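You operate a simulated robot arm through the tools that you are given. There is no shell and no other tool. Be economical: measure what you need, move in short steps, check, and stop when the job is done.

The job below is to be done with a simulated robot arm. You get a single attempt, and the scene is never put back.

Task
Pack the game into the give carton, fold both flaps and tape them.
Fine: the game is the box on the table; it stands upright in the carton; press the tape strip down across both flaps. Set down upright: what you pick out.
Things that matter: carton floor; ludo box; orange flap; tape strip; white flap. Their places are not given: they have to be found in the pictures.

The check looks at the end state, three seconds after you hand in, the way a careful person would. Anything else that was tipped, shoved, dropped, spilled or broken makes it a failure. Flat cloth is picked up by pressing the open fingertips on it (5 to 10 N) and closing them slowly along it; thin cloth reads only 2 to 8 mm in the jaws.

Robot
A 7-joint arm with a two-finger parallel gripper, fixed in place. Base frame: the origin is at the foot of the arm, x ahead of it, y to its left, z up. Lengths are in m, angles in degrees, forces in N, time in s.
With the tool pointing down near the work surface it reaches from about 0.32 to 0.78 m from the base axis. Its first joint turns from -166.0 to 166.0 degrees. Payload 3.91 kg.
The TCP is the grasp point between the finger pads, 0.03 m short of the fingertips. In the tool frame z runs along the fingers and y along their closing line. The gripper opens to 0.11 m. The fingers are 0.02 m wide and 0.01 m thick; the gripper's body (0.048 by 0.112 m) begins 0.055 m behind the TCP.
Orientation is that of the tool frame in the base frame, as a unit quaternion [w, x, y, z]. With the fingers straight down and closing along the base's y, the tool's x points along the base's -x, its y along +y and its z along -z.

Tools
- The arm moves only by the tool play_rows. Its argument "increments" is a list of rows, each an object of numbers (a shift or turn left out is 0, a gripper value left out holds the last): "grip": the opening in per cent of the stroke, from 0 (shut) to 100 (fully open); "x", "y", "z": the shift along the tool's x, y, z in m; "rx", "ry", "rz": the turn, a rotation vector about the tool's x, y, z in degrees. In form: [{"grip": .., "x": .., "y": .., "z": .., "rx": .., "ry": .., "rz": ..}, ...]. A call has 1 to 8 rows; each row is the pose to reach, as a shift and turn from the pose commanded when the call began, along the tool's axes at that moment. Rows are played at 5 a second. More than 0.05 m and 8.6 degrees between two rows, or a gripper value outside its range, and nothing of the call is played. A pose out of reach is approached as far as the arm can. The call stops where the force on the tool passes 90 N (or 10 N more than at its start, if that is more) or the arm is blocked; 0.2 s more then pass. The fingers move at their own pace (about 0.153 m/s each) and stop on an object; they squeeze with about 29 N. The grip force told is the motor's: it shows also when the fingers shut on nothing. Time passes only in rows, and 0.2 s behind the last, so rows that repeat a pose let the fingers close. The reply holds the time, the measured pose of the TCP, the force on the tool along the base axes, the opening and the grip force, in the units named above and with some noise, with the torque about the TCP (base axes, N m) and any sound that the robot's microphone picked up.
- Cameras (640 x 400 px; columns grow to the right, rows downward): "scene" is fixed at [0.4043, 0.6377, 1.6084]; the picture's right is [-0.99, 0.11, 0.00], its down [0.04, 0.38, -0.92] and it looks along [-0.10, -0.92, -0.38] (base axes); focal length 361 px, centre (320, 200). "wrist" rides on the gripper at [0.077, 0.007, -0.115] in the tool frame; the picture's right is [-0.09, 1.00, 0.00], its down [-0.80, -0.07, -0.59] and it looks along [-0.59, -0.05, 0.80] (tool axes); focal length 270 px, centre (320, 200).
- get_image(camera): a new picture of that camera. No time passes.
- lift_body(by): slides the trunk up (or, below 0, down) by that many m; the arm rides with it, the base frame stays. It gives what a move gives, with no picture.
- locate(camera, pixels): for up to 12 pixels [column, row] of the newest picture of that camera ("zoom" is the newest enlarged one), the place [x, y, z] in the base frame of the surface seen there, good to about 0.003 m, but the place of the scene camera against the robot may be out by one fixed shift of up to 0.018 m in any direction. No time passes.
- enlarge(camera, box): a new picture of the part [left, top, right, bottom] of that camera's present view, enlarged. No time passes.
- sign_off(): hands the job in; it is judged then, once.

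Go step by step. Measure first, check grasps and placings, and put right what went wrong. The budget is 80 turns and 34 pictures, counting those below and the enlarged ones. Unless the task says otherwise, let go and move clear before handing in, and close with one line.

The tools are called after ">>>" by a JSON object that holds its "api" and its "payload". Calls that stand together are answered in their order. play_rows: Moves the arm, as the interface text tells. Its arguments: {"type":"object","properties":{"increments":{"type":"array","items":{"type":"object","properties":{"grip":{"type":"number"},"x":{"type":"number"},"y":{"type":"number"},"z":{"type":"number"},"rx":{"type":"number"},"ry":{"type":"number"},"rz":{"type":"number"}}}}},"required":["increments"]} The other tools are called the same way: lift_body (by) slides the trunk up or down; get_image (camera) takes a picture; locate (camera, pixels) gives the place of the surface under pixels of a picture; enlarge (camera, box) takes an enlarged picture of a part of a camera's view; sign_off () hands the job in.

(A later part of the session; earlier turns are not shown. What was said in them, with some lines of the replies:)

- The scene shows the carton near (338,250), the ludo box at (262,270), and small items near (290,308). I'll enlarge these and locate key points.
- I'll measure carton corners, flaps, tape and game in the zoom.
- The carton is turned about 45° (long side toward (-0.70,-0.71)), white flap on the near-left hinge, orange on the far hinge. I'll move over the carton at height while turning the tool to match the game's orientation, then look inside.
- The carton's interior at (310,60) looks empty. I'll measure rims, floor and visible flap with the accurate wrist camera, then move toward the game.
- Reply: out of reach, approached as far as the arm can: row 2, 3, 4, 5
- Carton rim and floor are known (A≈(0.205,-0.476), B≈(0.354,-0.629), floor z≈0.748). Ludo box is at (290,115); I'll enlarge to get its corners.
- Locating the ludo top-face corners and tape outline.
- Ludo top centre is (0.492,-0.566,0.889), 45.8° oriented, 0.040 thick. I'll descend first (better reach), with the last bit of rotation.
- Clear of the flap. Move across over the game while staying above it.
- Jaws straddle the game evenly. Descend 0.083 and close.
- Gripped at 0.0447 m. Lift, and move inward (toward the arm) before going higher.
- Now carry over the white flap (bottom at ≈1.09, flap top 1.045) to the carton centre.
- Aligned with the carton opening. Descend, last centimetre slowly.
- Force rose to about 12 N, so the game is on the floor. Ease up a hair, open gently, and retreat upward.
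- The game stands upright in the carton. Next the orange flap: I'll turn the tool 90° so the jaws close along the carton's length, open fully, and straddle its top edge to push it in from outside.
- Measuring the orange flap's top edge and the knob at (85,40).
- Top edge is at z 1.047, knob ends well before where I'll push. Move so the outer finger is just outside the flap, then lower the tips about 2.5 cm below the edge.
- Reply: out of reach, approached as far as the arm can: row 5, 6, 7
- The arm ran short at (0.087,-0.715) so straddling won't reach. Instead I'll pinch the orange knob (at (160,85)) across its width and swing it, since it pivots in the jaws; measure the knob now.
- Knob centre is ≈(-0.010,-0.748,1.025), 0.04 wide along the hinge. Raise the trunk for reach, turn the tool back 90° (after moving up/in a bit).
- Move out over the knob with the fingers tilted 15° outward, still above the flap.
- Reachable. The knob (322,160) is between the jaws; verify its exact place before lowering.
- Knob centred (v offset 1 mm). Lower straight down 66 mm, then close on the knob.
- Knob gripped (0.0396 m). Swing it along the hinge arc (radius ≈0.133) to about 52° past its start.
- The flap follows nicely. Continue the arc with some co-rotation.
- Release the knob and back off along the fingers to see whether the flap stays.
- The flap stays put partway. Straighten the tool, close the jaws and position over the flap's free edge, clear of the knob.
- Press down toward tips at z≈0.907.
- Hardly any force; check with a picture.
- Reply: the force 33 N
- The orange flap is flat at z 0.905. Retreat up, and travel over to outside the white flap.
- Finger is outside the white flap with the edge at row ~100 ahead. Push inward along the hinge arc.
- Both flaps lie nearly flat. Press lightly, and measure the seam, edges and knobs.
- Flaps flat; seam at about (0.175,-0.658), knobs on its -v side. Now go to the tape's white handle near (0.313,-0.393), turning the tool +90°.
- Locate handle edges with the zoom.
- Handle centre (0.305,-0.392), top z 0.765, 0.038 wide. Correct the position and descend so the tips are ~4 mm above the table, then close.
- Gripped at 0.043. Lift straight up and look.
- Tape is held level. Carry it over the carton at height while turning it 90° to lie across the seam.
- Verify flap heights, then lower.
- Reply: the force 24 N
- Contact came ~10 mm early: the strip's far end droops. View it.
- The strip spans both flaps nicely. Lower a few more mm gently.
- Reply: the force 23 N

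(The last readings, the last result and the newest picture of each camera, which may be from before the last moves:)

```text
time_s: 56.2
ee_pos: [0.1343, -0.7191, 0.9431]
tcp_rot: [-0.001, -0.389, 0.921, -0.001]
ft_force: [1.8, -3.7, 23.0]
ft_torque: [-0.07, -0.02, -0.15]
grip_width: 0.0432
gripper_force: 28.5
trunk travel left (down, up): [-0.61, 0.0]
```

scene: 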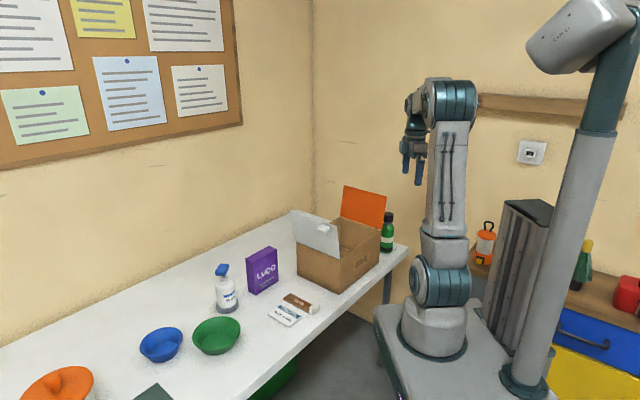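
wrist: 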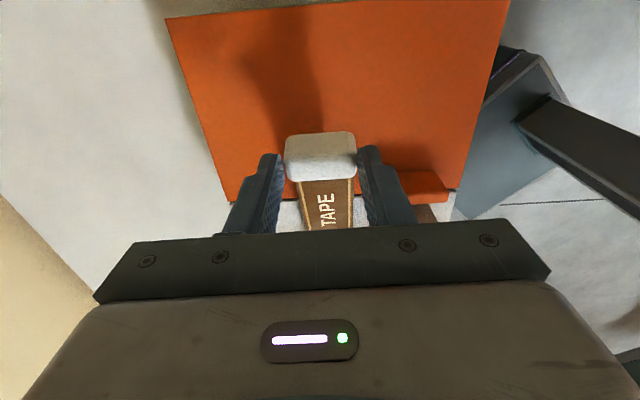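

Now flat (0.943). Release slightly, rise.

>>> {"api": "play_rows", "payload": {"increments": [{"grip": 55}, {"grip": 55}, {"z": -0.03}, {"z": -0.06}, {"z": -0.08}, {"z": -0.08, "grip": 0}, {"z": -0.08, "grip": 0}]}}

>>> {"api": "get_image", "payload": {"camera": "wrist"}}

```text
time_s: 57.8
ee_pos: [0.1344, -0.7192, 1.0208]
tcp_rot: [0.0, -0.389, 0.921, 0.0]
ft_force: [0.0, 0.2, 0.4]
ft_torque: [-0.02, 0.05, 0.01]
grip_width: 0.0001
gripper_force: 29.5
trunk travel left (down, up): [-0.61, 0.0]
```

```text
8 pictures are left
```

wrist: 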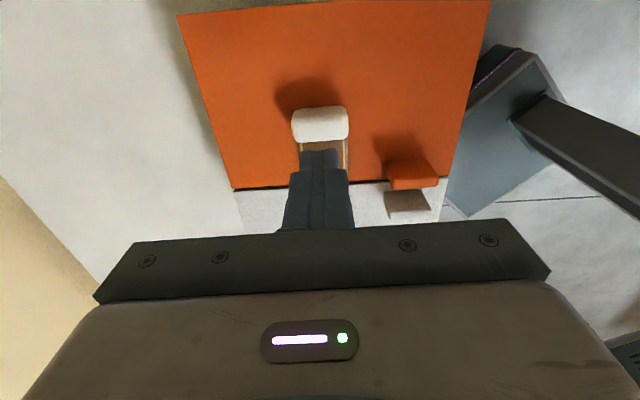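

Strip released and in place. Press with closed fingertips on the orange half first.

>>> {"api": "play_rows", "payload": {"increments": [{"x": -0.034}, {"x": -0.034, "z": 0.04}, {"x": -0.034, "z": 0.065}, {"x": -0.034, "z": 0.076}, {"x": -0.034, "z": 0.08}, {"x": -0.034, "z": 0.083}]}}

```text
time_s: 59.2
ee_pos: [0.1584, -0.6952, 0.9401]
tcp_rot: [-0.001, -0.389, 0.921, -0.002]
ft_force: [0.3, 1.4, 12.9]
ft_torque: [0.05, -0.03, 0.02]
grip_width: 0.0
gripper_force: 29.2
trunk travel left (down, up): [-0.61, 0.0]
```

Contact. Press harder here, then repeat at the seam and the white half.

>>> {"api": "play_rows", "payload": {"increments": [{"z": 0.003}, {"z": 0.003}, {"z": 0.003}]}}

>>> {"api": "play_rows", "payload": {"increments": [{"z": -0.015}, {"z": -0.015, "x": -0.04}, {"z": -0.005, "x": -0.04}, {"z": -0.001, "x": -0.04}, {"z": 0.001, "x": -0.04}, {"z": 0.001, "x": -0.04}]}}

>>> {"api": "play_rows", "payload": {"increments": [{"z": -0.015}, {"z": -0.015, "x": -0.035}, {"z": -0.005, "x": -0.035}, {"z": -0.001, "x": -0.035}, {"z": 0.001, "x": -0.035}, {"z": 0.001, "x": -0.035}]}}

```text
time_s: 60.0
ee_pos: [0.158, -0.6956, 0.9393]
tcp_rot: [-0.001, -0.388, 0.922, -0.003]
ft_force: [0.5, -6.8, 28.9]
ft_torque: [-0.06, -0.17, -0.17]
grip_width: 0.0
gripper_force: 28.8
trunk travel left (down, up): [-0.61, 0.0]
```

```text
time_s: 61.4
ee_pos: [0.1872, -0.6658, 0.9396]
tcp_rot: [-0.001, -0.389, 0.921, -0.005]
ft_force: [3.4, 0.0, 36.4]
ft_torque: [-0.14, 0.04, 0.02]
grip_width: 0.0
gripper_force: 28.8
trunk travel left (down, up): [-0.61, 0.0]
```

```text
time_s: 62.8
ee_pos: [0.2112, -0.6401, 0.9383]
tcp_rot: [-0.001, -0.391, 0.92, -0.005]
ft_force: [5.8, 1.9, 36.7]
ft_torque: [-0.14, 0.04, 0.06]
grip_width: 0.0
gripper_force: 28.4
trunk travel left (down, up): [-0.61, 0.0]
```

Pressed with 29–37 N on both halves and the seam. Retreat well clear and look.

>>> {"api": "play_rows", "payload": {"increments": [{"z": -0.04}, {"z": -0.08}, {"z": -0.12}, {"z": -0.16}, {"z": -0.16, "y": 0.04}, {"z": -0.16, "y": 0.08}, {"z": -0.16, "y": 0.12}, {"z": -0.16, "y": 0.16}]}}

>>> {"api": "enlarge", "payload": {"camera": "scene", "box": [200, 190, 420, 330]}}

```text
time_s: 64.6
ee_pos: [0.096, -0.5287, 1.0928]
tcp_rot: [0.001, -0.389, 0.921, -0.001]
ft_force: [0.6, -0.3, -0.5]
ft_torque: [-0.04, 0.02, -0.02]
grip_width: 0.0001
gripper_force: 28.9
trunk travel left (down, up): [-0.61, 0.0]
```

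```text
2.86 times, centred on (310, 260) of scene
```

zoom: 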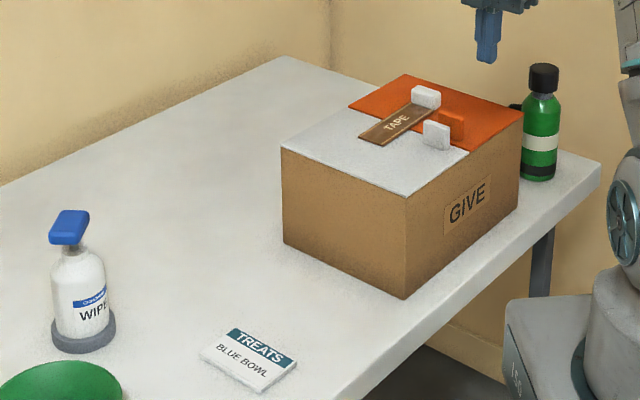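

The picture shows both flaps flat, the tape across the seam, and the surrounding items undisturbed. Handing in.

>>> {"api": "sign_off", "payload": {}}

```text
The job is handed in.
```

The ludo box stands upright in the give carton, both flaps are folded flat, and the tape strip is pressed down across them.
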